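You operate a simulated robot arm through the tools that you are given. There is no shell and no other tool. Be economical: measure what you need, move in short steps, check, and stop when the job is done.

You are at the controls of a simulated robot arm. One attempt, no reset.

JOB
Refill the coffee canister to about its line from the bag opened first.
Fine: bag back where it stood, lid back on.
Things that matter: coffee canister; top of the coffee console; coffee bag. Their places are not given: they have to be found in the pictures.

The check looks at the end state, three seconds after you hand in, the way a careful person would. Anything else that was tipped, shoved, dropped, spilled or broken makes it a failure. Lids that push on must go on centred and level and be pressed home; caps that screw on are set level and turned clockwise until they are tight.

ROBOT AND FRAMES
A 6-joint arm with a two-finger parallel gripper, fixed in place. Base frame: the origin is at the foot of the arm, x ahead of it, y to its left, z up. Readings come in mm, degrees, newtons and seconds.
With the tool pointing down near the work surface it reaches from about 180 to 840 mm from the base axis. Its first joint turns from -166.0 to 166.0 degrees. Payload 3.91 kg.
The TCP is the grasp point between the finger pads, 30 mm short of the fingertips. In the tool frame z runs along the fingers and y along their closing line. The gripper opens to 110 mm. The fingers are 20 mm wide and 10 mm thick; the gripper's body (48 by 112 mm) begins 55 mm behind the TCP.
Orientation is that of the tool frame in the base frame, as [roll, pitch, yaw] about the fixed x, y, z axes, in that order (R = Rz(yaw) Ry(pitch) Rx(roll)). With the fingers straight down and closing along the base's y, the tool's x points along the base's -x, its y along +y and its z along -z.

CONTROLS
- The arm moves only by the tool step_arm. Its argument "increments" is a list of rows, each an object (a shift or turn left out is 0, a gripper value left out holds the last) with "travel": the shift along the tool's x, y, z in units of 150 mm (1.0 is 150 mm), a list of three; "rot": the turn, a rotation vector about the tool's x, y, z in units of 180 degrees (1.0 is 180 degrees), a list of three. In form: [{"travel": [tx, ty, tz], "rot": [ax, ay, az]}, ...]. A call has 1 to 20 rows; each row is the pose to reach, as a shift and turn from the pose commanded when the call began, along the tool's axes at that moment. "jaw" is the opening, from 0 (shut) to 1 (fully open), set as the call begins (left out, the last holds). A call with a number of a shift or a turn outside -1 to 1 is refused whole. Rows are played at 5 a second. More than 50 mm and 8.6 degrees between two rows, or a gripper value outside its range, and nothing of the call is played. Where a pose cannot be reached the arm comes as near as it can. A force on the tool above 90 N (or 10 N above the force at the start of the call, whichever is more), or a blocked arm, ends the call early, and 0.2 s more pass. Each finger travels about 108 mm/s and halts on what it meets, pressing with about 23 N; the grip force reading is that of the motor and also rises with nothing between the fingers. The clock runs only during rows and for 0.2 s after the last one: add rows that repeat a pose to give the fingers time. The reply holds the time, the measured pose of the TCP, the force on the tool along the base axes, the opening and the grip force, in the units named above and with some noise.
- Cameras (640 x 400 px; columns grow to the right, rows downward): "scene" is fixed at [219.6, -500.1, 1598.9]; the picture's right is [0.60, -0.80, 0.00], its down [-0.80, -0.60, -0.05] and it looks along [0.04, 0.03, -1.00] (base axes); focal length 214 px, centre (320, 200). "wrist" rides on the gripper at [-36, 0, -57] in the tool frame; the picture's right is [0.00, -1.00, 0.00], its down [0.97, 0.00, -0.24] and it looks along [0.24, 0.00, 0.97] (tool axes); focal length 218 px, centre (320, 200).
- capture(camera): a new picture of that camera. It takes no simulated time.
- raise_lower(by): slides the trunk up (or, below 0, down) by that many mm; the arm rides with it, the base frame stays. It gives what a move gives, with no picture.
- pixel_to_xyz(camera, pixels): there is no depth. For up to 12 entries [column, row, z] of the newest picture of that camera ("zoom" is the newest enlarged one), the place [x, y] in the base frame at which the ray of that pixel passes the height z, good to about 2 mm. It takes no simulated time.
- zoom(camera, box): a new picture of the part [left, top, right, bottom] of that camera's present view, enlarged. It takes no simulated time.
- sign_off(): hands the job in; it is judged then, once.

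Go step by step. Measure first, check grasps and placings, and put right what went wrong. The budget is 80 turns and 46 pictures, counting those below and the enlarged ones. Unless the task says otherwise, let go and move clear before handing in, and close with one line.

The tools are called after "Emit:" by a JSON object that holds its "op" and its "data". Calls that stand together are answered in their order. step_arm: Moves the arm, as the interface text tells. Its arguments: {"type":"object","properties":{"increments":{"type":"array"},"jaw":{"type":"number"}},"required":["increments"]} The other tools are called the same way: raise_lower (by) slides the trunk up or down; capture (camera) takes a picture; pixel_to_xyz (camera, pixels) gives the place at which the rays of pixels pass given heights; zoom (camera, box) takes an enlarged picture of a part of a camera's view; sign_off () hands the job in.

At the start:

```text
time: 0.0
tool_pos: [40.9, -355.5, 1221.5]
tcp_rot: [-179.9, 0.0, 180.0]
force: [-0.3, -0.7, -0.5]
width: 110.0
gripper_force: 0.1
trunk travel left (down, up): [-450.0, 90.0]
```

scene: 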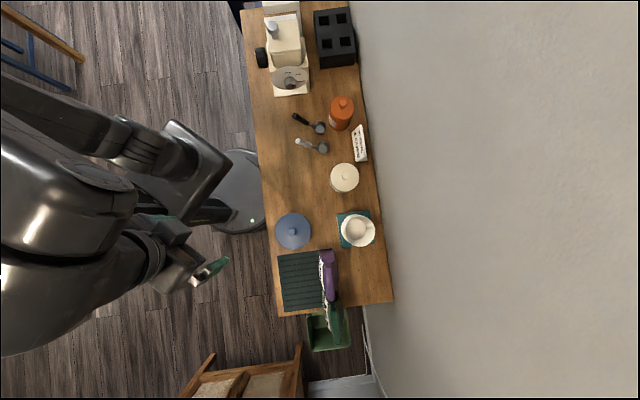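
wrist: 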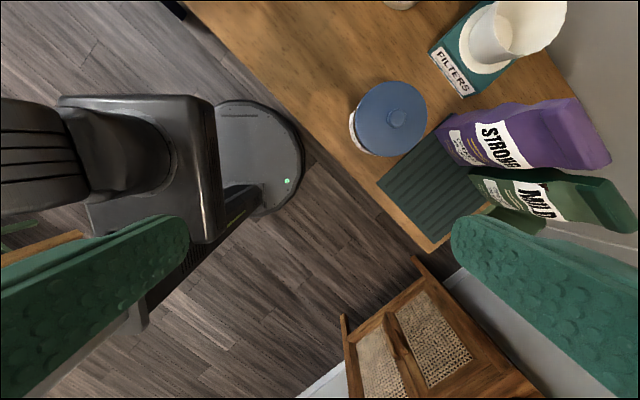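

The scene shows a console with several canisters (orange ~340,112, white ~344,178, blue ~293,231) and two bags near (330,280). I'll zoom in to read labels.

Emit:
{"op": "zoom", "data": {"camera": "scene", "box": [260, 190, 400, 310]}}

Emit:
{"op": "zoom", "data": {"camera": "scene", "box": [270, 80, 390, 200]}}

Emit:
{"op": "zoom", "data": {"camera": "wrist", "box": [330, 60, 640, 260]}}

```text
3.33 times, centred on (330, 250) of scene
```

zoom: 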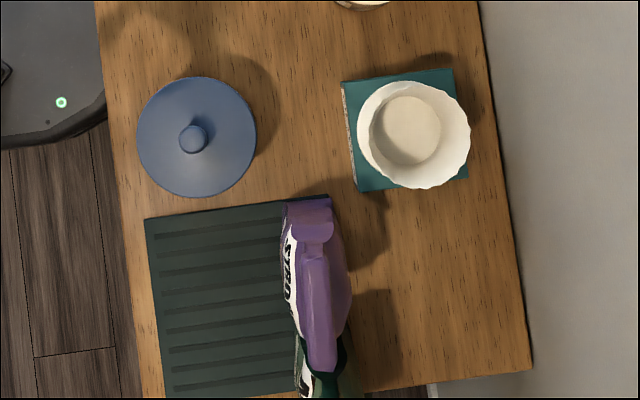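

```text
3.33 times, centred on (330, 140) of scene
```

zoom: 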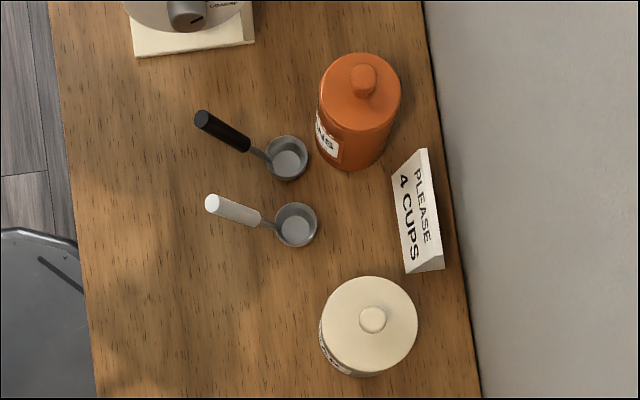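

```text
2.00 times, centred on (485, 160) of wrist
```

zoom: 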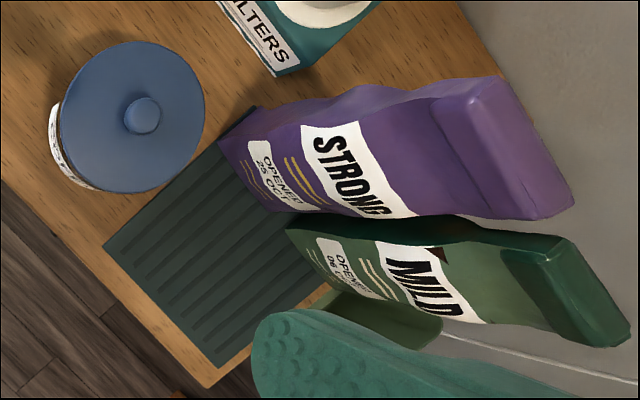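

Bag labels read STRONG "opened 25 OCT" and MILD "opened 0? ..." (unclear). I'll locate things in base coordinates and zoom closer on labels.

Emit:
{"op": "pixel_to_xyz", "data": {"camera": "scene", "pixels": [[240, 10, 820], [349, 1, 820], [395, 303, 820], [277, 318, 820], [293, 231, 950], [344, 178, 950], [340, 112, 950], [330, 260, 1000], [330, 300, 1000], [322, 128, 840], [324, 148, 840], [279, 285, 820]]}}

Emit:
{"op": "zoom", "data": {"camera": "wrist", "box": [460, 160, 560, 230]}}

Emit:
{"op": "zoom", "data": {"camera": "wrist", "box": [430, 110, 530, 180]}}

```text
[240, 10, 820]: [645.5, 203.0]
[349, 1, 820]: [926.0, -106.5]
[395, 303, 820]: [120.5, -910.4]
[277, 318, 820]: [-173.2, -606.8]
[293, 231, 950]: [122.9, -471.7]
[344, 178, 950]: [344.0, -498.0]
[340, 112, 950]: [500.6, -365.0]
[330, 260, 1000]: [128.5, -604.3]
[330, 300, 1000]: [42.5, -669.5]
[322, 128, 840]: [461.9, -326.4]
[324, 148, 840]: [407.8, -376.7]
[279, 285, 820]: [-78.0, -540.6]
```

```text
5.71 times, centred on (510, 195) of wrist
```

zoom: 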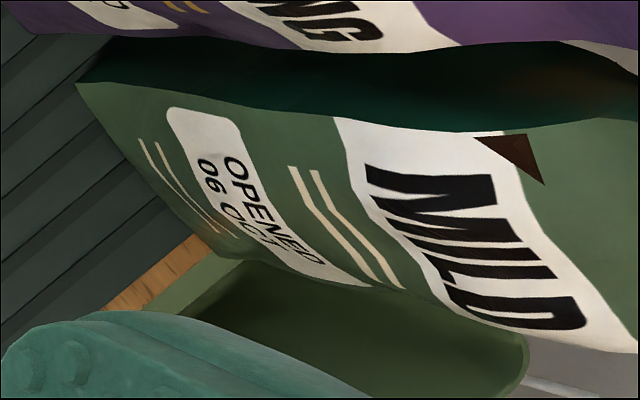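

```text
5.71 times, centred on (480, 145) of wrist
```

zoom: 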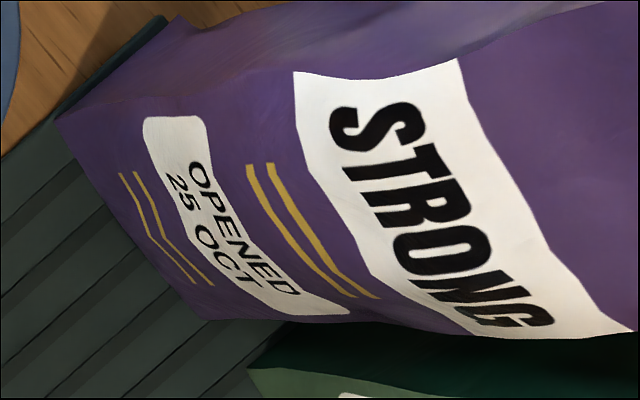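

MILD was opened 06 OCT (earlier than STRONG's 25 OCT), so the green bag is the source. Next I turn the tool to face the console wall so I can read the canister labels.

Emit:
{"op": "step_arm", "data": {"increments": [{"rot": [0, 0, 0.042]}, {"rot": [0, 0, 0.084]}, {"rot": [0, 0, 0.126]}, {"rot": [0, 0, 0.168]}, {"rot": [0, 0, 0.21]}, {"rot": [0, 0, 0.25]}]}}

```text
time: 1.4
tool_pos: [40.0, -357.1, 1224.0]
tcp_rot: [179.9, 0.0, 134.9]
force: [-0.2, 0.3, -0.8]
width: 110.0
gripper_force: 0.1
trunk travel left (down, up): [-450.0, 90.0]
```

Yaw is right; now I tilt 45° toward the wall, backing off a little.

Emit:
{"op": "step_arm", "data": {"increments": [{"rot": [0, -0.042, 0], "travel": [0.1, 0, 0]}, {"rot": [0, -0.084, 0], "travel": [0.2, 0, 0]}, {"rot": [0, -0.126, 0], "travel": [0.3, 0, 0]}, {"rot": [0, -0.168, 0], "travel": [0.4, 0, 0.1]}, {"rot": [0, -0.21, 0], "travel": [0.5, 0, 0.2]}, {"rot": [0, -0.25, 0], "travel": [0.6, 0, 0.3]}]}}

Emit:
{"op": "capture", "data": {"camera": "wrist"}}

```text
time: 2.8
tool_pos: [-23.8, -293.5, 1179.4]
tcp_rot: [-180.0, 45.0, 135.0]
force: [0.3, -1.1, 0.6]
width: 110.3
gripper_force: 0.1
trunk travel left (down, up): [-450.0, 90.0]
```

```text
38 pictures are left
```

wrist: 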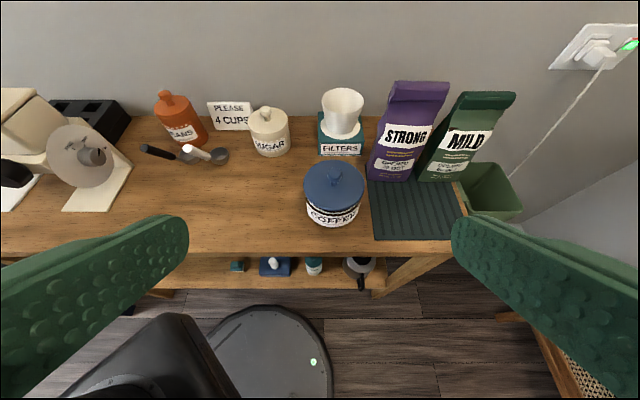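

Blue canister (334,195) reads COFFEE; bags upright at (405,130) and (465,135). Zooming in on both.

Emit:
{"op": "zoom", "data": {"camera": "wrist", "box": [290, 150, 390, 240]}}

Emit:
{"op": "zoom", "data": {"camera": "wrist", "box": [360, 70, 540, 190]}}

```text
4.44 times, centred on (340, 195) of wrist
```

zoom: 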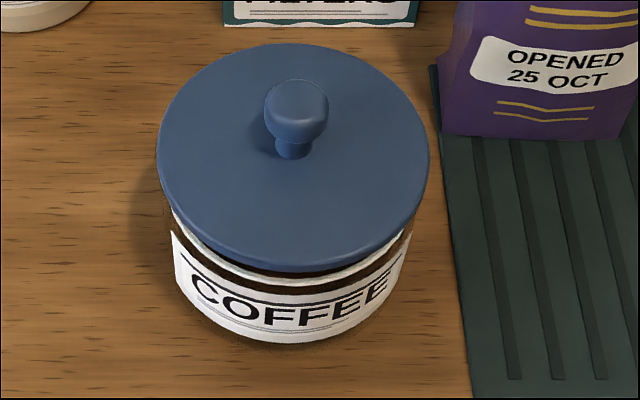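

```text
3.33 times, centred on (450, 130) of wrist
```

zoom: 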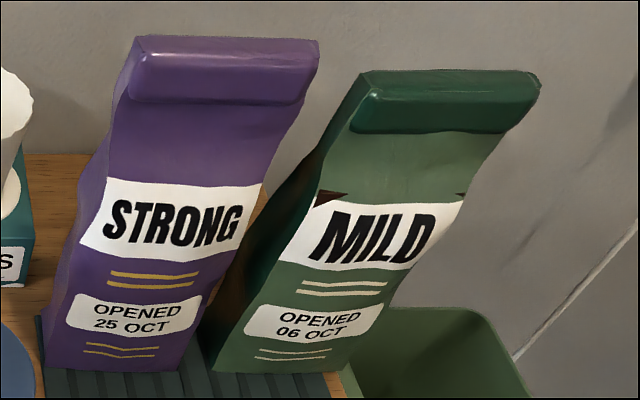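

COFFEE canister and MILD bag (06 OCT) confirmed. Now triangulating lid knob, lid rim and bag tops between the two views.

Emit:
{"op": "pixel_to_xyz", "data": {"camera": "wrist", "pixels": [[334.6, 172, 900], [334.6, 172, 950], [305, 190, 900], [363, 190, 900], [334, 228, 820], [458, 92, 1000], [516, 95, 1000], [458, 92, 1050], [516, 95, 1050], [414, 180, 825], [457, 182, 825], [389, 81, 1050]]}}

Emit:
{"op": "pixel_to_xyz", "data": {"camera": "scene", "pixels": [[291.9, 231.4, 900], [291.9, 231.4, 950], [275, 231.4, 900], [311, 231.4, 900], [293, 214, 900], [293, 249, 900], [319, 253, 1000], [334, 252, 1000], [319, 253, 1050], [334, 252, 1050]]}}

Emit:
{"op": "zoom", "data": {"camera": "scene", "box": [300, 240, 370, 360]}}

```text
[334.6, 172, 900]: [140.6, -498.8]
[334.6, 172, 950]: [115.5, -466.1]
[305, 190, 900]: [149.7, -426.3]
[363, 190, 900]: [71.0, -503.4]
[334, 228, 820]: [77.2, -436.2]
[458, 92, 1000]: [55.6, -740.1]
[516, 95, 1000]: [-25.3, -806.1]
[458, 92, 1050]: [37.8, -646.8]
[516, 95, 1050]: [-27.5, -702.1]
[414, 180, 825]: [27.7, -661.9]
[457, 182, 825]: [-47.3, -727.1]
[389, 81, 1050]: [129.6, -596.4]
```

```text
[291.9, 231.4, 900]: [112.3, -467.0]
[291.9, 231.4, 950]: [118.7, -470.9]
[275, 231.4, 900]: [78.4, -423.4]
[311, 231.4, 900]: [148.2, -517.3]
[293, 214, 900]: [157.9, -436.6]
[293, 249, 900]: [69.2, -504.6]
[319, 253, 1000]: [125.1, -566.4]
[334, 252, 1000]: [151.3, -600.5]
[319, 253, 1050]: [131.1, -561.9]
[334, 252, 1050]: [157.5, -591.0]
```

```text
3.33 times, centred on (335, 300) of scene
```

zoom: 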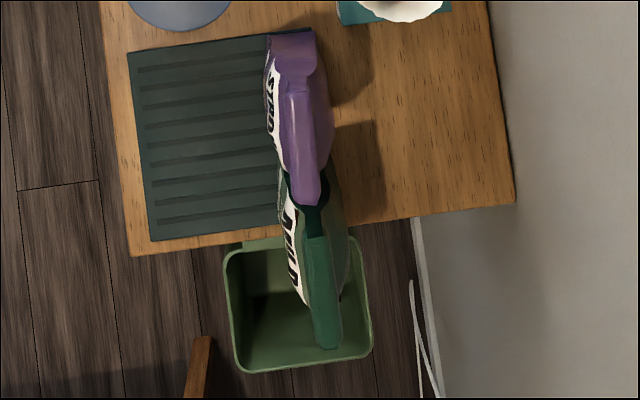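

Knob top sits near (117,-469,945); the bags are near (50..-30,-650..-720). I'll go above the bags for a straight-down look to get their footprints and gaps.

Emit:
{"op": "step_arm", "data": {"increments": [{"rot": [0, 0.042, 0], "travel": [-0.15, -0.14, 0.095]}, {"rot": [0, 0.084, 0], "travel": [-0.3, -0.28, 0.19]}, {"rot": [0, 0.126, 0], "travel": [-0.45, -0.42, 0.285]}, {"rot": [0, 0.168, 0], "travel": [-0.6, -0.56, 0.38]}, {"rot": [0, 0.21, 0], "travel": [-0.75, -0.7, 0.475]}, {"rot": [0, 0.25, 0], "travel": [-0.9, -0.83, 0.567]}]}}

Emit:
{"op": "step_arm", "data": {"increments": [{"travel": [-0.2, -0.166, -0.1]}, {"travel": [-0.4, -0.332, -0.2]}, {"travel": [-0.6, -0.5, -0.3]}, {"travel": [-0.8, -0.664, -0.4]}, {"travel": [-1, -0.83, -0.4]}]}}

Emit:
{"op": "capture", "data": {"camera": "wrist"}}

```text
time: 4.2
tool_pos: [0.9, -492.4, 1213.3]
tcp_rot: [180.0, -0.2, 135.0]
force: [-0.6, -0.4, -0.2]
width: 110.1
gripper_force: 0.0
trunk travel left (down, up): [-450.0, 90.0]
```

```text
time: 5.4
tool_pos: [14.8, -642.5, 1258.3]
tcp_rot: [-179.8, 0.3, 135.0]
force: [0.8, 0.3, 0.5]
width: 110.1
gripper_force: 0.0
out of reach, approached as far as the arm can: row 4, 5
trunk travel left (down, up): [-450.0, 90.0]
```

```text
34 pictures are left
```

wrist: 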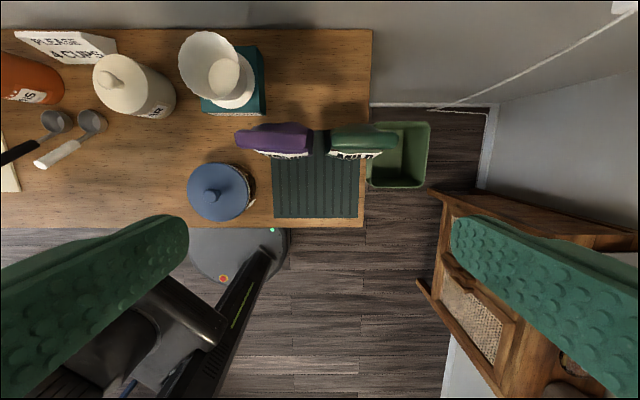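

Reach is limited at this height, but the view shows both bag tops (275,140) and (362,140). Zooming.

Emit:
{"op": "zoom", "data": {"camera": "wrist", "box": [220, 100, 440, 230]}}

Emit:
{"op": "pixel_to_xyz", "data": {"camera": "wrist", "pixels": [[212, 195, 945], [275, 219, 820], [357, 217, 820], [364, 227, 820], [371, 30, 820]]}}

```text
2.91 times, centred on (330, 165) of wrist
```

zoom: 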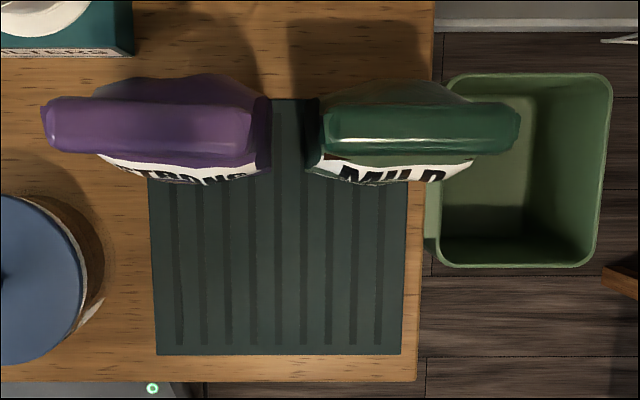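

```text
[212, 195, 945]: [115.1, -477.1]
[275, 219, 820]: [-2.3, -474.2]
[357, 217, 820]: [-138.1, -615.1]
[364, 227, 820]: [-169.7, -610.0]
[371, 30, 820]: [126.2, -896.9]
```

Gap between bags is ~23 mm and the MILD base sits about 99 mm wide at the table's right end; the canister is clear. I'll do the lid first: move above the knob for an accurate look.

Emit:
{"op": "step_arm", "data": {"increments": [{"travel": [0.08, 0.25, 0.1]}, {"travel": [0.16, 0.5, 0.2]}, {"travel": [0.24, 0.75, 0.4]}, {"travel": [0.32, 1.0, 0.6]}]}}

Emit:
{"op": "step_arm", "data": {"increments": [{"travel": [0, 0.15, 0.2]}, {"travel": [0, 0.28, 0.4]}]}}

Emit:
{"op": "capture", "data": {"camera": "wrist"}}

```text
time: 6.4
tool_pos: [88.5, -500.8, 1167.8]
tcp_rot: [-179.9, 0.1, 135.0]
force: [-0.5, 0.7, 0.0]
width: 110.1
gripper_force: 0.0
trunk travel left (down, up): [-450.0, 90.0]
```

```text
time: 7.0
tool_pos: [119.0, -472.1, 1107.7]
tcp_rot: [179.9, 0.0, 135.0]
force: [0.3, 0.4, 0.0]
width: 110.1
gripper_force: 0.0
trunk travel left (down, up): [-450.0, 90.0]
```

```text
32 pictures are left
```

wrist: 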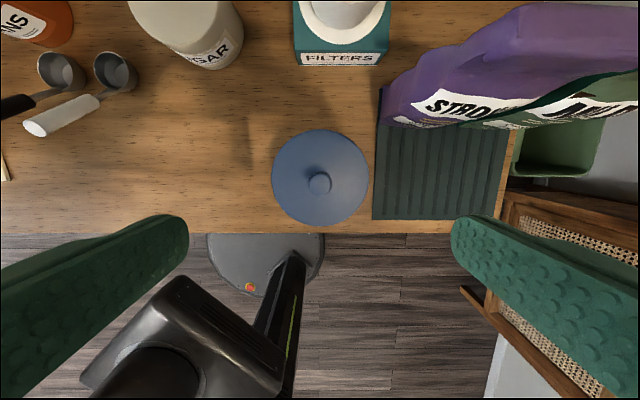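

Knob at (319,184), lid disc from col 271 to 369. Converting at plausible heights.

Emit:
{"op": "pixel_to_xyz", "data": {"camera": "wrist", "pixels": [[319, 184, 945], [319, 184, 930], [271, 178, 922], [369, 178, 922], [320, 130, 922], [320, 227, 915], [320, 178, 922], [330, 184, 945], [308, 184, 945]]}}

Emit:
{"op": "zoom", "data": {"camera": "wrist", "box": [260, 120, 380, 240]}}

```text
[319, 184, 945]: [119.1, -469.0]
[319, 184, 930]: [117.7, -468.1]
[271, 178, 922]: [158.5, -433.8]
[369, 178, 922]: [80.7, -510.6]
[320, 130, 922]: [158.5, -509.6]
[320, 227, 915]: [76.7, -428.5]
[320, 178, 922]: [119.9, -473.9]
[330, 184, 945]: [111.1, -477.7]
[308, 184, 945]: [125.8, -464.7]
```

```text
3.33 times, centred on (320, 180) of wrist
```

zoom: 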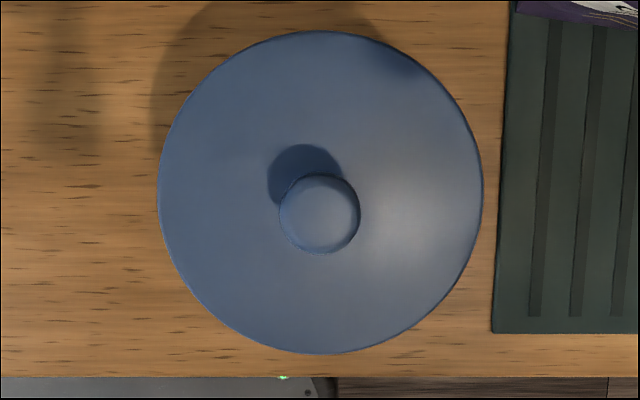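

Knob is centred under the TCP (col 320), ~25 mm wide, top ≈945, lid top ≈913. Descend with jaws at 55 mm.

Emit:
{"op": "step_arm", "data": {"increments": [{"travel": [0, 0, 0.2]}, {"travel": [0, 0, 0.4]}, {"travel": [0, 0, 0.6]}, {"travel": [0, 0, 0.8]}], "jaw": 0.5}}

Emit:
{"op": "capture", "data": {"camera": "wrist"}}

```text
time: 8.0
tool_pos: [118.3, -473.6, 990.0]
tcp_rot: [-180.0, 0.0, 135.0]
force: [-0.1, -1.3, -0.4]
width: 55.0
gripper_force: 0.0
trunk travel left (down, up): [-450.0, 90.0]
```

```text
30 pictures are left
```

wrist: 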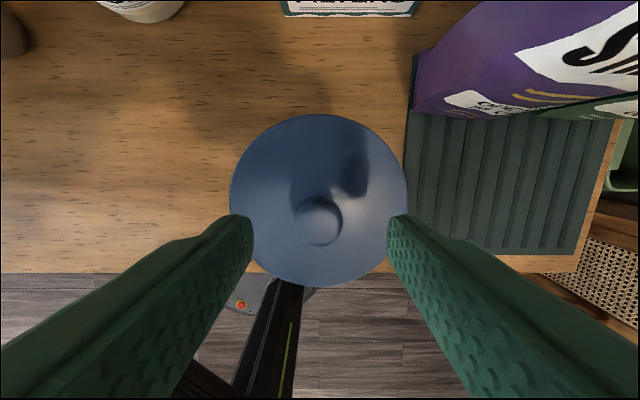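

Knob (318,222) is centred between the fingers. Descend 40 mm and close.

Emit:
{"op": "step_arm", "data": {"increments": [{"travel": [0.012, 0, 0.13]}, {"travel": [0.012, 0, 0.265]}]}}

Emit:
{"op": "step_arm", "data": {"increments": [{}, {}, {}, {}], "jaw": 0}}

```text
time: 8.6
tool_pos: [116.2, -470.7, 948.8]
tcp_rot: [-180.0, 0.0, 135.0]
force: [-0.4, -0.3, -0.6]
width: 55.1
gripper_force: 0.0
trunk travel left (down, up): [-450.0, 90.0]
```

```text
time: 9.6
tool_pos: [116.7, -471.4, 948.3]
tcp_rot: [-180.0, -0.1, 135.0]
force: [-0.6, 0.6, 0.7]
width: 24.9
gripper_force: 22.8
trunk travel left (down, up): [-450.0, 90.0]
```

Knob is held (24.9 mm, 22.8 N) at TCP z≈948.5 (remember for reseating). Lifting straight up.

Emit:
{"op": "step_arm", "data": {"increments": [{"travel": [0, 0, -0.04]}, {"travel": [0, 0, -0.1]}, {"travel": [0, 0, -0.25]}, {"travel": [0, 0, -0.5]}, {"travel": [0, 0, -0.75]}, {"travel": [0, 0, -1.0]}]}}

Emit:
{"op": "capture", "data": {"camera": "wrist"}}

Emit:
{"op": "zoom", "data": {"camera": "scene", "box": [250, 140, 390, 260]}}

```text
time: 11.0
tool_pos: [118.3, -471.7, 1097.1]
tcp_rot: [-179.9, 0.0, 135.0]
force: [-0.5, -0.3, 0.1]
width: 24.6
gripper_force: 23.3
trunk travel left (down, up): [-450.0, 90.0]
```

```text
29 pictures are left
```

wrist: 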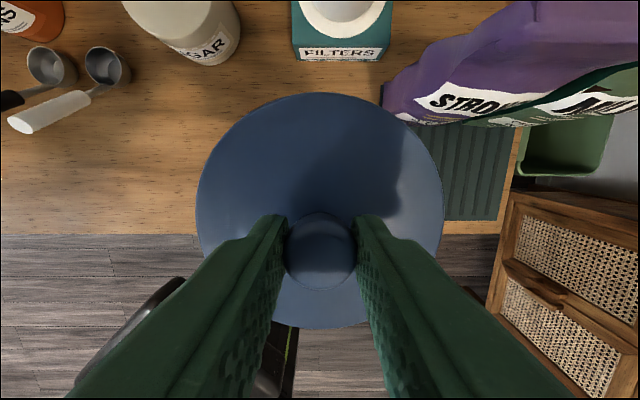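

```text
3.33 times, centred on (320, 200) of scene
```

zoom: 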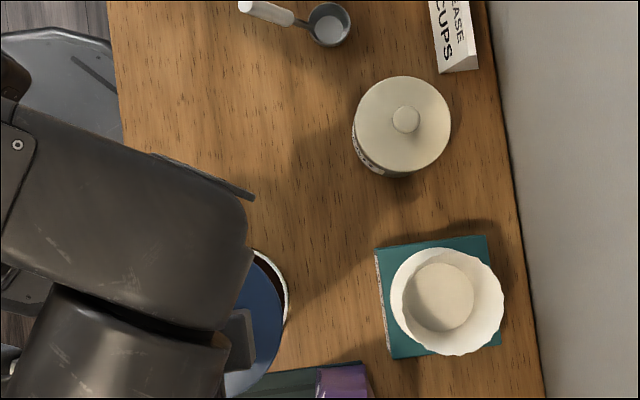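

Lid lifted cleanly. I'll set it down on bare wood left of the canister, around (219,-339).

Emit:
{"op": "step_arm", "data": {"increments": [{"travel": [0.04, 0.25, 0]}, {"travel": [0.08, 0.5, 0]}, {"travel": [0.12, 0.75, 0]}, {"travel": [0.15, 1.0, 0.1]}]}}

Emit:
{"op": "step_arm", "data": {"increments": [{"travel": [0, 0.1, 0.25]}, {"travel": [0, 0.1, 0.5]}, {"travel": [0, 0.1, 0.75]}, {"travel": [0, 0.1, 1.0]}]}}

Emit:
{"op": "step_arm", "data": {"increments": [{"travel": [0, 0, 0.1]}, {"travel": [0, 0, 0.2]}, {"travel": [0, 0, 0.3]}, {"travel": [0, 0, 0.34]}]}}

```text
time: 12.0
tool_pos: [206.4, -348.2, 1084.7]
tcp_rot: [180.0, 0.1, 135.0]
force: [-0.5, -0.2, -0.4]
width: 24.9
gripper_force: 23.2
trunk travel left (down, up): [-450.0, 90.0]
```

```text
time: 13.0
tool_pos: [218.3, -340.0, 933.7]
tcp_rot: [-179.9, 0.1, 135.0]
force: [-0.1, -0.4, -1.5]
width: 24.8
gripper_force: 22.9
trunk travel left (down, up): [-450.0, 90.0]
```

```text
time: 14.0
tool_pos: [217.1, -340.4, 881.8]
tcp_rot: [-180.0, 0.1, 135.0]
force: [0.2, -0.1, -0.3]
width: 24.8
gripper_force: 22.8
trunk travel left (down, up): [-450.0, 90.0]
```

No contact yet at z 882; I'll creep down in 2 mm rows until the force shows.

Emit:
{"op": "step_arm", "data": {"increments": [{"travel": [0, 0, 0.014]}, {"travel": [0, 0, 0.028]}, {"travel": [0, 0, 0.042]}, {"travel": [0, 0, 0.056]}, {"travel": [0, 0, 0.07]}, {"travel": [0, 0, 0.084]}, {"travel": [0, 0, 0.098]}]}}

Emit:
{"op": "capture", "data": {"camera": "wrist"}}

```text
time: 15.6
tool_pos: [216.5, -338.5, 867.9]
tcp_rot: [180.0, 0.1, 135.0]
force: [1.5, 1.2, 16.1]
width: 24.8
gripper_force: 23.0
trunk travel left (down, up): [-450.0, 90.0]
```

```text
27 pictures are left
```

wrist: 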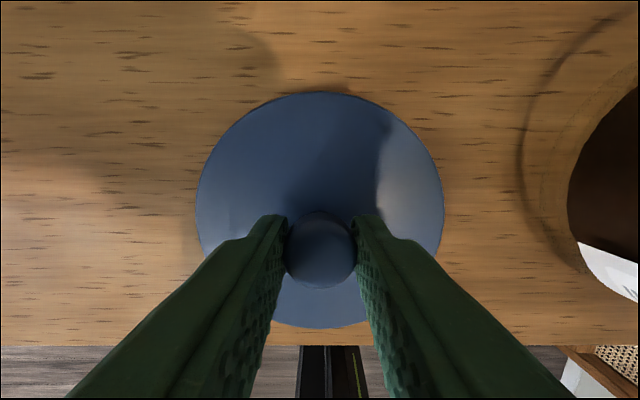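

Contact (16 N) at z≈868: the lid rests on the wood. Release and rise, then look at the open canister.

Emit:
{"op": "step_arm", "data": {"increments": [{"travel": [0, 0, -0.01]}, {"travel": [0, 0, -0.01]}, {"travel": [0, 0, -0.01]}], "jaw": 0.5}}

Emit:
{"op": "step_arm", "data": {"increments": [{"travel": [0, 0, -0.25]}, {"travel": [0, 0, -0.5]}, {"travel": [0, 0, -0.75]}, {"travel": [0, 0, -1.0]}]}}

Emit:
{"op": "step_arm", "data": {"increments": [{"travel": [0.1, -0.25, -0.15]}, {"travel": [0.1, -0.5, -0.3]}, {"travel": [0.1, -0.75, -0.4]}, {"travel": [0.1, -0.95, -0.4]}]}}

Emit:
{"op": "capture", "data": {"camera": "wrist"}}

```text
time: 16.4
tool_pos: [216.0, -339.3, 870.0]
tcp_rot: [180.0, 0.0, 135.1]
force: [-0.6, -0.1, 1.0]
width: 54.9
gripper_force: 0.1
trunk travel left (down, up): [-450.0, 90.0]
```

```text
time: 17.4
tool_pos: [216.1, -338.0, 1020.2]
tcp_rot: [-180.0, 0.1, 134.9]
force: [-1.0, -0.3, 0.2]
width: 54.9
gripper_force: 0.1
trunk travel left (down, up): [-450.0, 90.0]
```

```text
time: 18.4
tool_pos: [103.7, -431.1, 1080.6]
tcp_rot: [179.9, -0.1, 135.0]
force: [1.4, -0.1, -0.6]
width: 55.0
gripper_force: 0.0
trunk travel left (down, up): [-450.0, 90.0]
```

```text
26 pictures are left
```

wrist: 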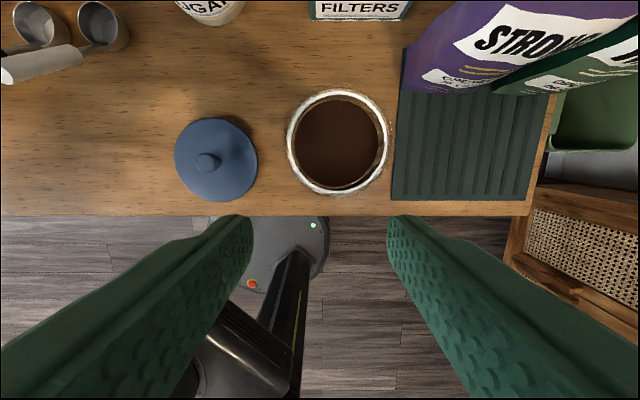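

Emit:
{"op": "zoom", "data": {"camera": "wrist", "box": [280, 80, 400, 210]}}

Emit:
{"op": "pixel_to_xyz", "data": {"camera": "wrist", "pixels": [[288, 140, 905], [391, 140, 905], [339, 88, 905], [339, 195, 905], [337, 142, 860]]}}

```text
3.08 times, centred on (340, 145) of wrist
```

zoom: 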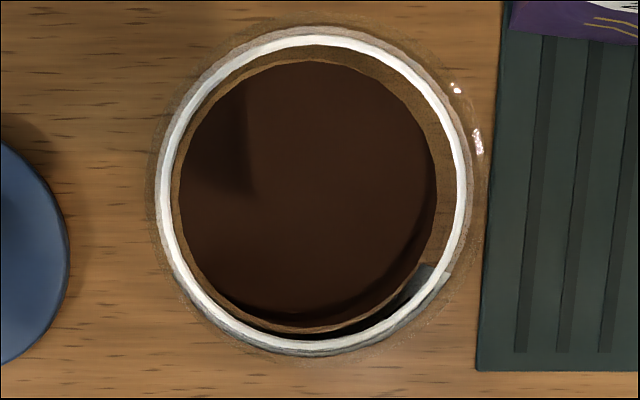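

```text
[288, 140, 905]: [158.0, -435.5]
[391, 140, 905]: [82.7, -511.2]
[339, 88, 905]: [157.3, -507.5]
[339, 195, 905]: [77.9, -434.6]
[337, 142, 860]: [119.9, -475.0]
```

Canister is open: coffee inside, white ring near the rim. I need a side view of level vs line, so I'll tilt the tool to horizontal and back off; this is also the bag-grasp orientation.

Emit:
{"op": "step_arm", "data": {"increments": [{"rot": [0, -0.045, 0], "travel": [0.1, -0.06, 0.0]}, {"rot": [0, -0.09, 0], "travel": [0.2, -0.12, 0.0]}, {"rot": [0, -0.135, 0], "travel": [0.3, -0.18, 0.05]}, {"rot": [0, -0.18, 0], "travel": [0.4, -0.24, 0.1]}, {"rot": [0, -0.225, 0], "travel": [0.5, -0.3, 0.15]}, {"rot": [0, -0.27, 0], "travel": [0.6, -0.36, 0.2]}, {"rot": [0, -0.315, 0], "travel": [0.7, -0.42, 0.25]}, {"rot": [0, -0.36, 0], "travel": [0.8, -0.48, 0.3]}, {"rot": [0, -0.405, 0], "travel": [0.9, -0.54, 0.35]}, {"rot": [0, -0.45, 0], "travel": [1.0, -0.6, 0.4]}, {"rot": [0, -0.49, 0], "travel": [1.0, -0.67, 0.45]}], "jaw": 1}}

Emit:
{"op": "capture", "data": {"camera": "wrist"}}

```text
time: 20.8
tool_pos: [-71.6, -394.5, 1011.4]
tcp_rot: [-178.7, 88.3, 136.3]
force: [0.3, -0.1, 0.1]
width: 110.1
gripper_force: 0.1
trunk travel left (down, up): [-450.0, 90.0]
```

```text
24 pictures are left
```

wrist: 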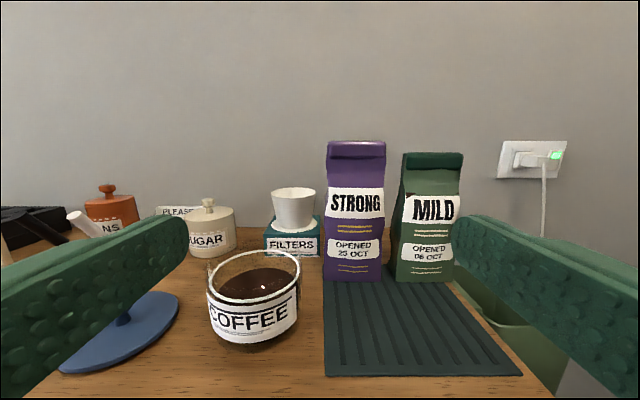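

Emit:
{"op": "zoom", "data": {"camera": "wrist", "box": [195, 235, 315, 355]}}

Emit:
{"op": "zoom", "data": {"camera": "wrist", "box": [310, 130, 480, 290]}}

```text
3.33 times, centred on (255, 295) of wrist
```

zoom: 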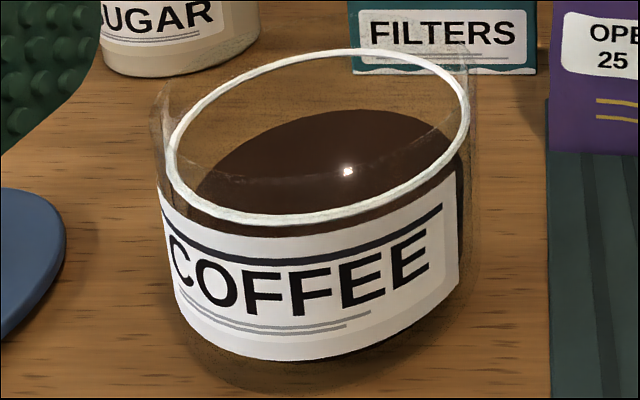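

```text
2.50 times, centred on (395, 210) of wrist
```

zoom: 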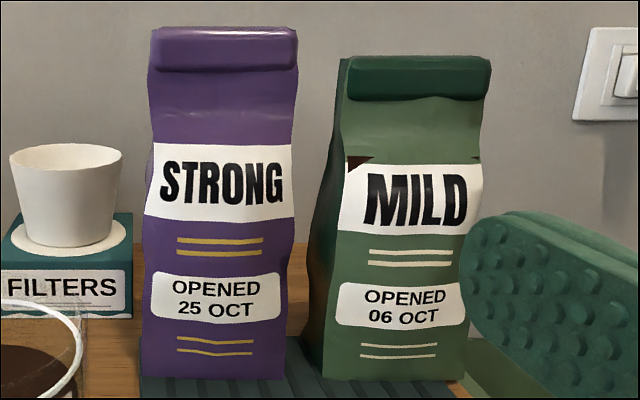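

The white ring is the fill line; coffee sits well below it. Bag face is ~86 mm wide, centre u≈-495 along the wall, gap to STRONG ≈23 mm. I'll move in front of the MILD bag for a frontal measurement.

Emit:
{"op": "step_arm", "data": {"increments": [{"rot": [0, -0.009, 0], "travel": [0, -0.25, 0]}, {"rot": [0, -0.009, 0], "travel": [0, -0.5, 0]}, {"rot": [0, -0.009, 0], "travel": [0.1, -0.75, 0.1]}, {"rot": [0, -0.009, 0], "travel": [0.2, -1.0, 0.25]}, {"rot": [0, -0.009, 0], "travel": [0.35, -1.0, 0.4]}, {"rot": [0, -0.009, 0], "travel": [0.45, -1.0, 0.5]}], "jaw": 0.91}}

Emit:
{"op": "capture", "data": {"camera": "wrist"}}

```text
time: 22.2
tool_pos: [-126.7, -553.3, 942.0]
tcp_rot: [-173.2, 89.8, 141.9]
force: [-0.8, 0.2, 0.2]
width: 99.9
gripper_force: 0.0
trunk travel left (down, up): [-450.0, 90.0]
```

```text
21 pictures are left
```

wrist: 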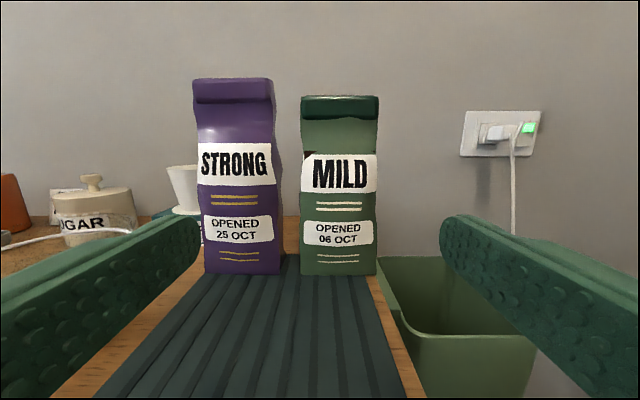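

Bag MILD spans cols ~301–378, nearly frontal. Zoom for its edges and the gap.

Emit:
{"op": "zoom", "data": {"camera": "wrist", "box": [240, 80, 400, 290]}}

Emit:
{"op": "pixel_to_xyz", "data": {"camera": "wrist", "pixels": [[302, 274, 826], [376, 276, 826], [282, 273, 826], [320, 276, 826]]}}

```text
1.90 times, centred on (320, 185) of wrist
```

zoom: 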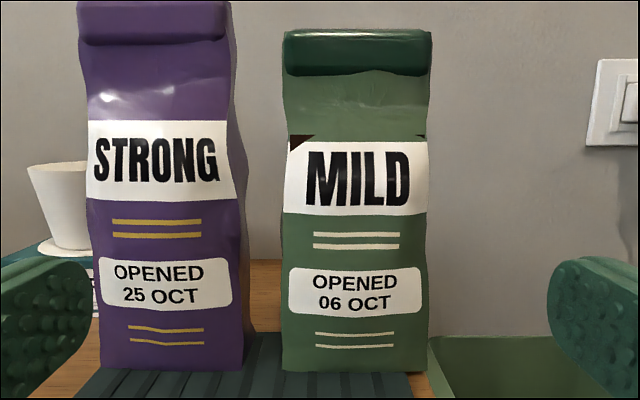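

```text
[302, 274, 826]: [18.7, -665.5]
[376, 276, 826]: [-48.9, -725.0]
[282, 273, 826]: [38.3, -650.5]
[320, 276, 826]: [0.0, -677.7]
```

MILD centre u≈-502, half-width ~44, gap to STRONG ~25 mm; front face v≈481. Shift 21 mm right, 17 mm down, and go straight in.

Emit:
{"op": "step_arm", "data": {"increments": [{"travel": [0.11, -0.14, 0]}, {"travel": [0.11, -0.14, 0.2]}, {"travel": [0.11, -0.14, 0.4]}, {"travel": [0.11, -0.14, 0.6]}, {"travel": [0.11, -0.14, 0.75]}]}}

Emit:
{"op": "capture", "data": {"camera": "wrist"}}

```text
time: 23.4
tool_pos: [-61.4, -646.7, 924.0]
tcp_rot: [172.3, 89.8, 127.3]
force: [-0.5, 0.0, 0.5]
width: 100.2
gripper_force: 0.0
trunk travel left (down, up): [-450.0, 90.0]
```

```text
19 pictures are left
```

wrist: 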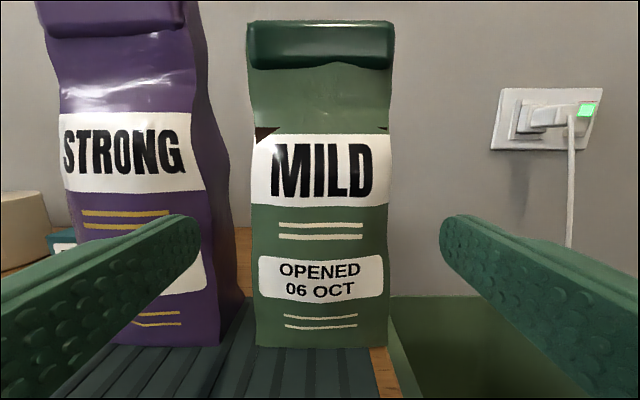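

Bag is centred (cols 251–389 about 320) between the fingers. Advance 93 mm to put TCP at the bag's mid-depth.

Emit:
{"op": "step_arm", "data": {"increments": [{"travel": [0, 0, 0.1]}, {"travel": [0, 0, 0.2]}, {"travel": [0, 0, 0.3]}, {"travel": [0, 0, 0.4]}, {"travel": [0, 0, 0.5]}, {"travel": [0, 0, 0.62]}]}}

Emit:
{"op": "capture", "data": {"camera": "wrist"}}

Emit:
{"op": "zoom", "data": {"camera": "scene", "box": [260, 220, 390, 360]}}

```text
time: 24.8
tool_pos: [6.0, -711.5, 927.1]
tcp_rot: [-88.2, 89.8, -133.2]
force: [-6.5, 3.4, 13.0]
width: 101.8
gripper_force: 1.9
trunk travel left (down, up): [-450.0, 90.0]
```

```text
18 pictures are left
```

wrist: 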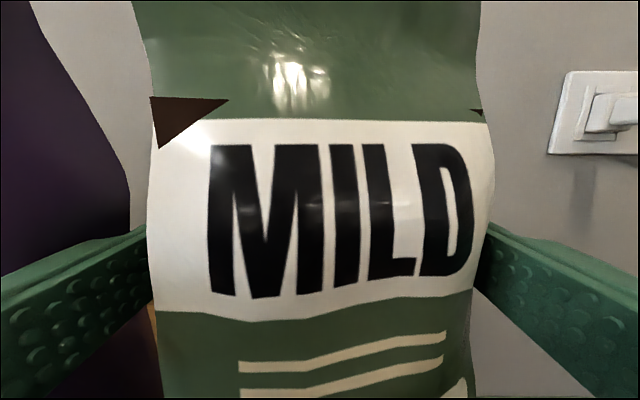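

```text
2.86 times, centred on (325, 290) of scene
```

zoom: 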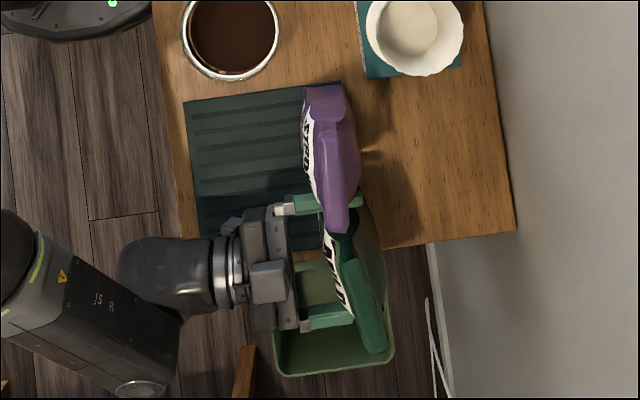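

There's a light contact (13 N, jaws pushed to 102) — the fingers are already touching the bag's bulging sides. Close the grip now.

Emit:
{"op": "step_arm", "data": {"increments": [{}, {}, {}], "jaw": 0.5}}

Emit:
{"op": "zoom", "data": {"camera": "scene", "box": [295, 240, 365, 350]}}

```text
time: 25.6
tool_pos: [5.6, -712.0, 927.1]
tcp_rot: [-85.3, 89.9, -130.3]
force: [-2.7, -8.0, 21.3]
width: 100.6
gripper_force: 23.0
trunk travel left (down, up): [-450.0, 90.0]
```

```text
3.64 times, centred on (330, 295) of scene
```

zoom: 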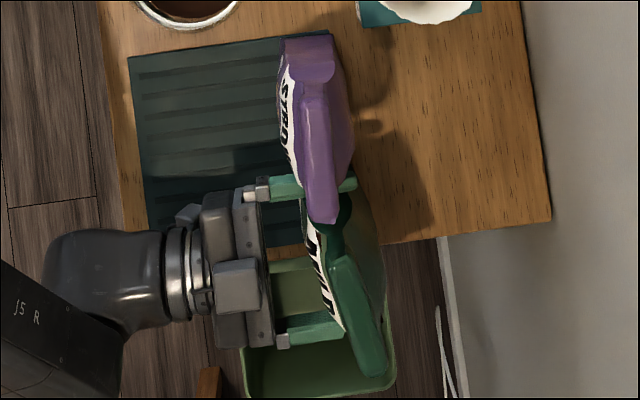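

Bag is held but the scene shows the roll yawed (right end from (337,343) to (344,343)), so it turned a few degrees on entry. I'll open slightly, turn the tool ~6.5° to match, shift 3 mm right, and re-close flush.

Emit:
{"op": "step_arm", "data": {"increments": [{}, {"travel": [0, -0.02, 0]}, {"travel": [0, -0.02, 0], "rot": [-0.018, 0, 0]}, {"travel": [0, -0.02, 0], "rot": [-0.036, 0, 0]}], "jaw": 0.95}}

Emit:
{"op": "step_arm", "data": {"increments": [{}, {}, {}], "jaw": 0.5}}

Emit:
{"op": "zoom", "data": {"camera": "scene", "box": [300, 240, 370, 360]}}

```text
time: 26.6
tool_pos: [2.8, -710.9, 926.9]
tcp_rot: [-157.2, 89.8, 164.3]
force: [9.5, 20.0, 25.4]
width: 104.4
gripper_force: 0.0
trunk travel left (down, up): [-450.0, 90.0]
```

```text
time: 27.4
tool_pos: [1.3, -713.0, 926.3]
tcp_rot: [-136.5, 89.8, -175.2]
force: [-2.1, 13.2, 20.7]
width: 96.6
gripper_force: 23.3
trunk travel left (down, up): [-450.0, 90.0]
```

```text
3.33 times, centred on (335, 300) of scene
```

zoom: 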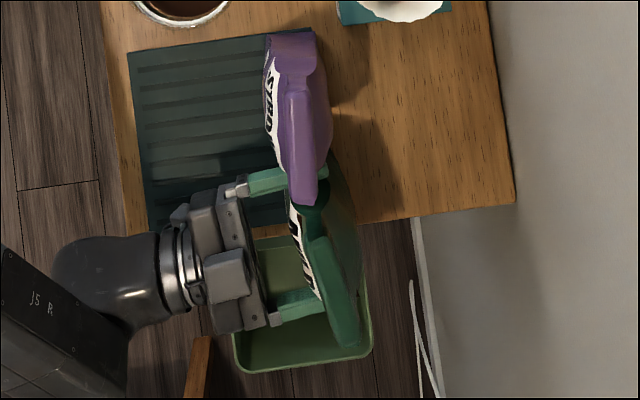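

Grip now 96.6 mm, 23 N. Lift straight up 110 mm and check.

Emit:
{"op": "step_arm", "data": {"increments": [{"travel": [-0.06, 0, 0]}, {"travel": [-0.13, 0, 0]}, {"travel": [-0.26, 0, 0]}, {"travel": [-0.4, 0, 0]}, {"travel": [-0.55, 0, 0]}, {"travel": [-0.73, 0, 0]}]}}

Emit:
{"op": "capture", "data": {"camera": "wrist"}}

Emit:
{"op": "capture", "data": {"camera": "scene"}}

```text
time: 28.8
tool_pos: [1.5, -715.2, 1034.9]
tcp_rot: [175.2, 89.9, 136.6]
force: [0.3, -0.4, -3.4]
width: 96.7
gripper_force: 23.2
trunk travel left (down, up): [-450.0, 90.0]
```

```text
14 pictures are left
```

wrist: 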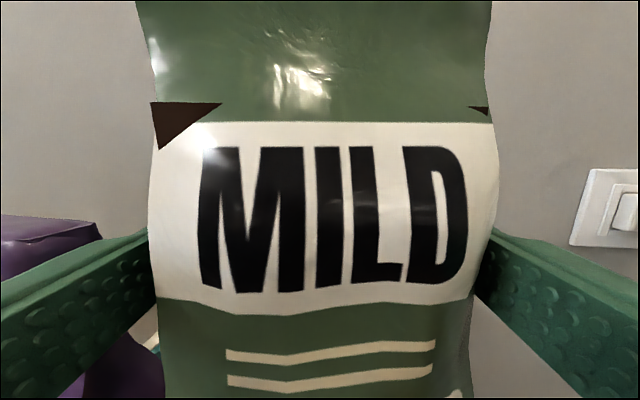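

```text
13 pictures are left
```

scene: 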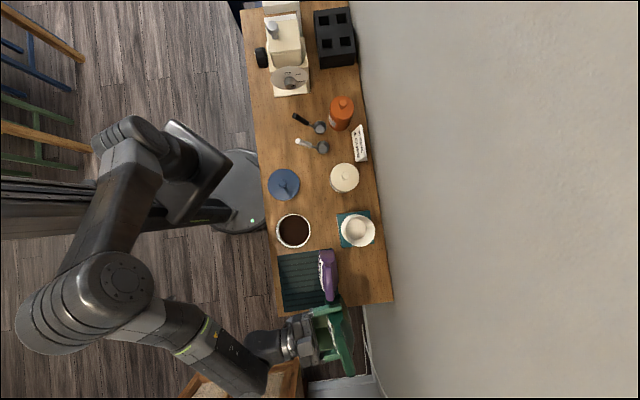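

Bag lifted cleanly (~0.35 kg) and STRONG still stands. Retreat from the wall, then carry left toward the canister, squaring the heading.

Emit:
{"op": "step_arm", "data": {"increments": [{"travel": [-0.02, 0.023, -0.2]}, {"travel": [-0.04, 0.046, -0.4]}, {"travel": [-0.07, 0.069, -0.61]}, {"travel": [-0.09, 0.29, -0.584], "rot": [0.009, 0, 0]}, {"travel": [-0.1, 0.51, -0.56], "rot": [0.018, 0, 0]}, {"travel": [-0.1, 0.74, -0.533], "rot": [0.027, 0, 0]}, {"travel": [-0.1, 0.963, -0.507], "rot": [0.036, 0, 0]}]}}

```text
time: 30.4
tool_pos: [32.3, -553.4, 1050.7]
tcp_rot: [-165.2, 89.8, 149.7]
force: [0.8, 1.0, -3.1]
width: 96.6
gripper_force: 23.8
trunk travel left (down, up): [-450.0, 90.0]
```

At u≈-368, v≈414, z≈1051, heading square. Roll the bag left to ~65° with the mouth corner over the canister.

Emit:
{"op": "step_arm", "data": {"increments": [{"rot": [0, 0, -0.045], "travel": [0, 0.02, 0]}, {"rot": [0, 0, -0.09], "travel": [0, 0.04, 0]}, {"rot": [0, 0, -0.135], "travel": [0, 0.06, 0]}, {"rot": [0, 0, -0.18], "travel": [0, 0.08, 0]}, {"rot": [0, 0, -0.225], "travel": [0, 0.1, 0]}, {"rot": [0, 0, -0.27], "travel": [0, 0.12, 0]}, {"rot": [0, 0, -0.315], "travel": [0, 0.12, 0]}, {"rot": [0, 0, -0.36], "travel": [0, 0.12, 0]}]}}

Emit:
{"op": "zoom", "data": {"camera": "scene", "box": [250, 170, 370, 300]}}

```text
time: 32.2
tool_pos: [16.1, -606.9, 1175.8]
tcp_rot: [-93.2, 28.0, -135.3]
force: [0.2, -0.3, -4.2]
width: 96.8
gripper_force: 22.4
out of reach, approached as far as the arm can: row 5, 6, 7, 8
trunk travel left (down, up): [-450.0, 90.0]
```

```text
3.08 times, centred on (310, 235) of scene
```

zoom: 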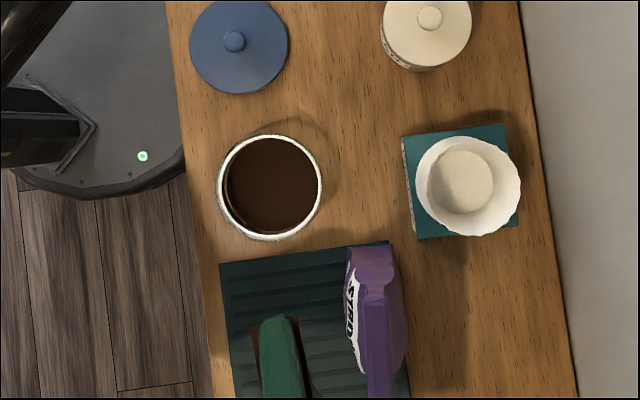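

The roll limit was hit past ~35° in this direction: the arm drifted to z 1176 (bag tilted 62°, over the tray). I'll unroll back to upright now and then try rolling the other way from the canister's left side.

Emit:
{"op": "step_arm", "data": {"increments": [{"rot": [0, 0, 0.044], "travel": [-0.05, 0.03, 0]}, {"rot": [0, 0, 0.088], "travel": [-0.12, 0.06, 0]}, {"rot": [0, 0, 0.132], "travel": [-0.2, 0.1, 0]}, {"rot": [0, 0, 0.176], "travel": [-0.28, 0.15, 0]}, {"rot": [0, 0, 0.22], "travel": [-0.36, 0.19, 0]}, {"rot": [0, 0, 0.264], "travel": [-0.44, 0.23, 0]}, {"rot": [0, 0, 0.308], "travel": [-0.52, 0.27, 0]}, {"rot": [0, 0, 0.344], "travel": [-0.59, 0.31, 0]}]}}

Emit:
{"op": "zoom", "data": {"camera": "scene", "box": [240, 170, 380, 310]}}

```text
time: 34.0
tool_pos: [86.2, -531.4, 1176.4]
tcp_rot: [175.6, 87.3, 131.7]
force: [-0.4, -0.2, -4.6]
width: 96.7
gripper_force: 23.2
trunk travel left (down, up): [-450.0, 90.0]
```

```text
2.86 times, centred on (310, 240) of scene
```

zoom: 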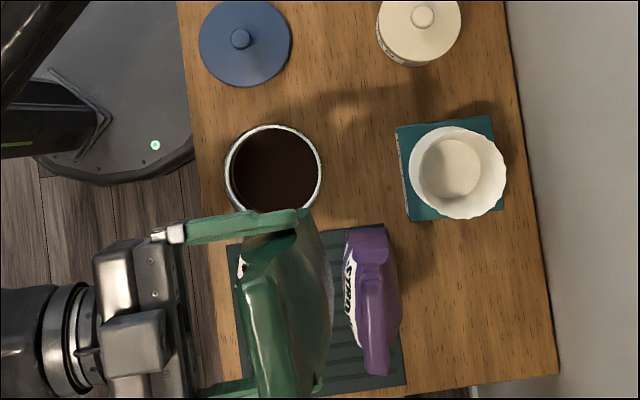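

No spill visible; bag upright at u≈-315, z 1176. Carry on over the canister to its left side (u≈-155), then lower.

Emit:
{"op": "step_arm", "data": {"increments": [{"travel": [0, 0.25, -0.04], "rot": [0, -0.012, 0]}, {"travel": [0, 0.5, -0.08], "rot": [0, -0.012, 0]}, {"travel": [0.1, 0.75, -0.12], "rot": [0, -0.012, 0]}, {"travel": [0.2, 1.0, -0.15], "rot": [0, -0.012, 0]}, {"travel": [0.4, 1.0, -0.15], "rot": [0, -0.012, 0]}, {"travel": [0.6, 1.0, -0.15], "rot": [0, -0.012, 0]}]}}

```text
time: 35.4
tool_pos: [168.7, -404.6, 1087.5]
tcp_rot: [168.2, 89.3, 124.4]
force: [-0.4, 0.3, -3.3]
width: 96.5
gripper_force: 22.5
trunk travel left (down, up): [-450.0, 90.0]
```

Now at u≈-167, z 1087. Try the positive roll (top toward the canister) to ~48°.

Emit:
{"op": "step_arm", "data": {"increments": [{"rot": [0, 0, 0.045], "travel": [0, 0.1, 0.08]}, {"rot": [0, 0, 0.09], "travel": [0, 0.1, 0.08]}, {"rot": [0, 0, 0.135], "travel": [0, 0.1, 0.08]}, {"rot": [0, 0, 0.18], "travel": [0, 0.1, 0.08]}, {"rot": [0, 0, 0.225], "travel": [0, 0.1, 0.08]}, {"rot": [0, 0, 0.27], "travel": [0, 0.1, 0.08]}]}}

```text
time: 36.8
tool_pos: [189.6, -402.1, 1086.5]
tcp_rot: [90.8, 41.2, 46.7]
force: [0.1, 0.2, -3.5]
width: 96.5
gripper_force: 23.0
trunk travel left (down, up): [-450.0, 90.0]
```

Positive roll works (49°, on target). Lower 40 mm and continue to ~76°, then look.

Emit:
{"op": "step_arm", "data": {"increments": [{"travel": [0.09, -0.1, 0]}, {"travel": [0.175, -0.2, 0], "rot": [0, 0, 0.04]}, {"travel": [0.175, -0.2, 0], "rot": [0, 0, 0.08]}, {"travel": [0.175, -0.2, 0], "rot": [0, 0, 0.115]}, {"travel": [0.175, -0.2, 0], "rot": [0, 0, 0.15]}]}}

Emit:
{"op": "zoom", "data": {"camera": "scene", "box": [250, 160, 350, 260]}}

```text
time: 38.0
tool_pos: [188.7, -402.4, 1046.7]
tcp_rot: [90.6, 14.2, 46.2]
force: [-0.1, -0.7, -4.4]
width: 96.7
gripper_force: 23.2
trunk travel left (down, up): [-450.0, 90.0]
```

```text
4.00 times, centred on (300, 210) of scene
```

zoom: 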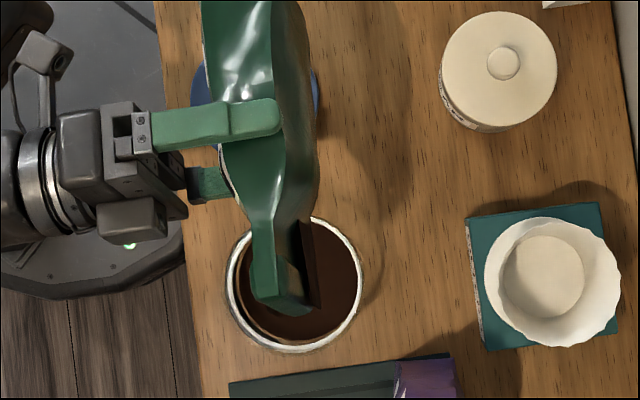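

Mouth (285,300 in zoom) is over the canister; no flow yet at 76°. Tilt on to ~92° and hold briefly.

Emit:
{"op": "step_arm", "data": {"increments": [{"rot": [0, 0, 0.03]}, {"rot": [0, 0, 0.06]}, {"rot": [0, 0, 0.09]}, {"rot": [0, 0, 0.09]}, {"rot": [0, 0, 0.09]}]}}

Emit:
{"op": "zoom", "data": {"camera": "scene", "box": [250, 160, 350, 260]}}

```text
time: 39.2
tool_pos: [188.7, -402.7, 1047.3]
tcp_rot: [90.5, -1.9, 46.1]
force: [0.0, 0.1, -4.0]
width: 96.6
gripper_force: 23.1
trunk travel left (down, up): [-450.0, 90.0]
```

```text
4.00 times, centred on (300, 210) of scene
```

zoom: 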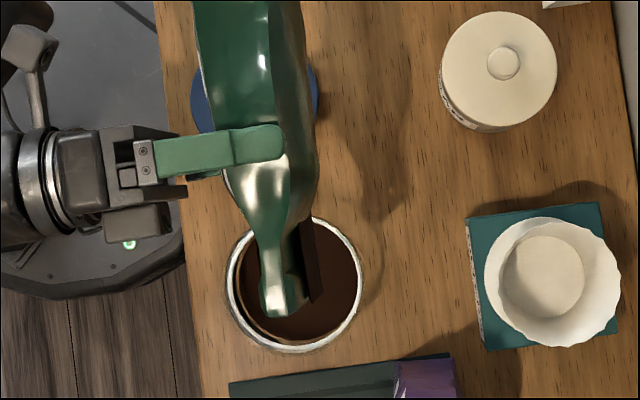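

At 92° still little or no change in the canister. Tilt further to ~108° with small right shift to keep the mouth centred.

Emit:
{"op": "step_arm", "data": {"increments": [{"rot": [0, 0, 0.03], "travel": [-0.03, 0, 0.02]}, {"rot": [0, 0, 0.06], "travel": [-0.055, 0, 0.03]}, {"rot": [0, 0, 0.09], "travel": [-0.08, 0, 0.03]}, {"rot": [0, 0, 0.09], "travel": [-0.08, 0, 0.03]}, {"rot": [0, 0, 0.09], "travel": [-0.08, 0, 0.03]}]}}

Emit:
{"op": "zoom", "data": {"camera": "scene", "box": [250, 160, 350, 260]}}

```text
time: 40.4
tool_pos: [183.0, -412.8, 1047.3]
tcp_rot: [90.7, -18.1, 45.9]
force: [-0.4, -0.1, -4.2]
width: 96.6
gripper_force: 22.7
trunk travel left (down, up): [-450.0, 90.0]
```

```text
4.00 times, centred on (300, 210) of scene
```

zoom: 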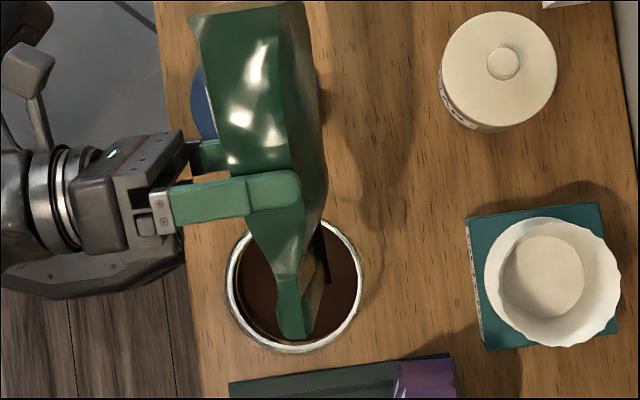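

At 108° the bag mouth shows a tan opening; corner is slightly right of centre. Rotating to ~120° in place brings the corner back to centre; hold, then look.

Emit:
{"op": "step_arm", "data": {"increments": [{"rot": [0, 0, 0.035]}, {"rot": [0, 0, 0.067]}, {"rot": [0, 0, 0.067]}, {"rot": [0, 0, 0.067]}]}}

Emit:
{"op": "zoom", "data": {"camera": "scene", "box": [260, 200, 330, 260]}}

```text
time: 41.4
tool_pos: [183.7, -415.2, 1046.2]
tcp_rot: [90.7, -30.2, 45.7]
force: [0.7, 0.0, -3.1]
width: 96.7
gripper_force: 22.9
trunk travel left (down, up): [-450.0, 90.0]
```

```text
6.67 times, centred on (295, 230) of scene
```

zoom: 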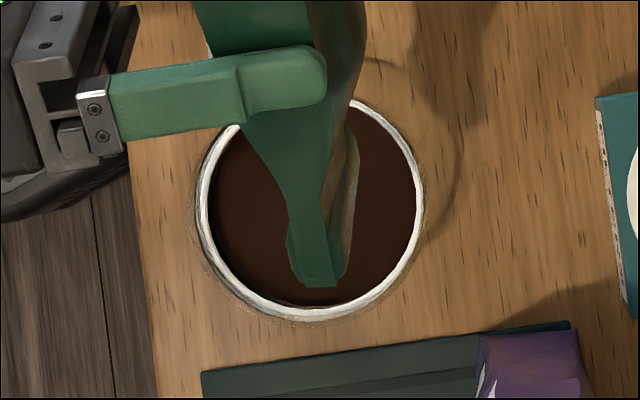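

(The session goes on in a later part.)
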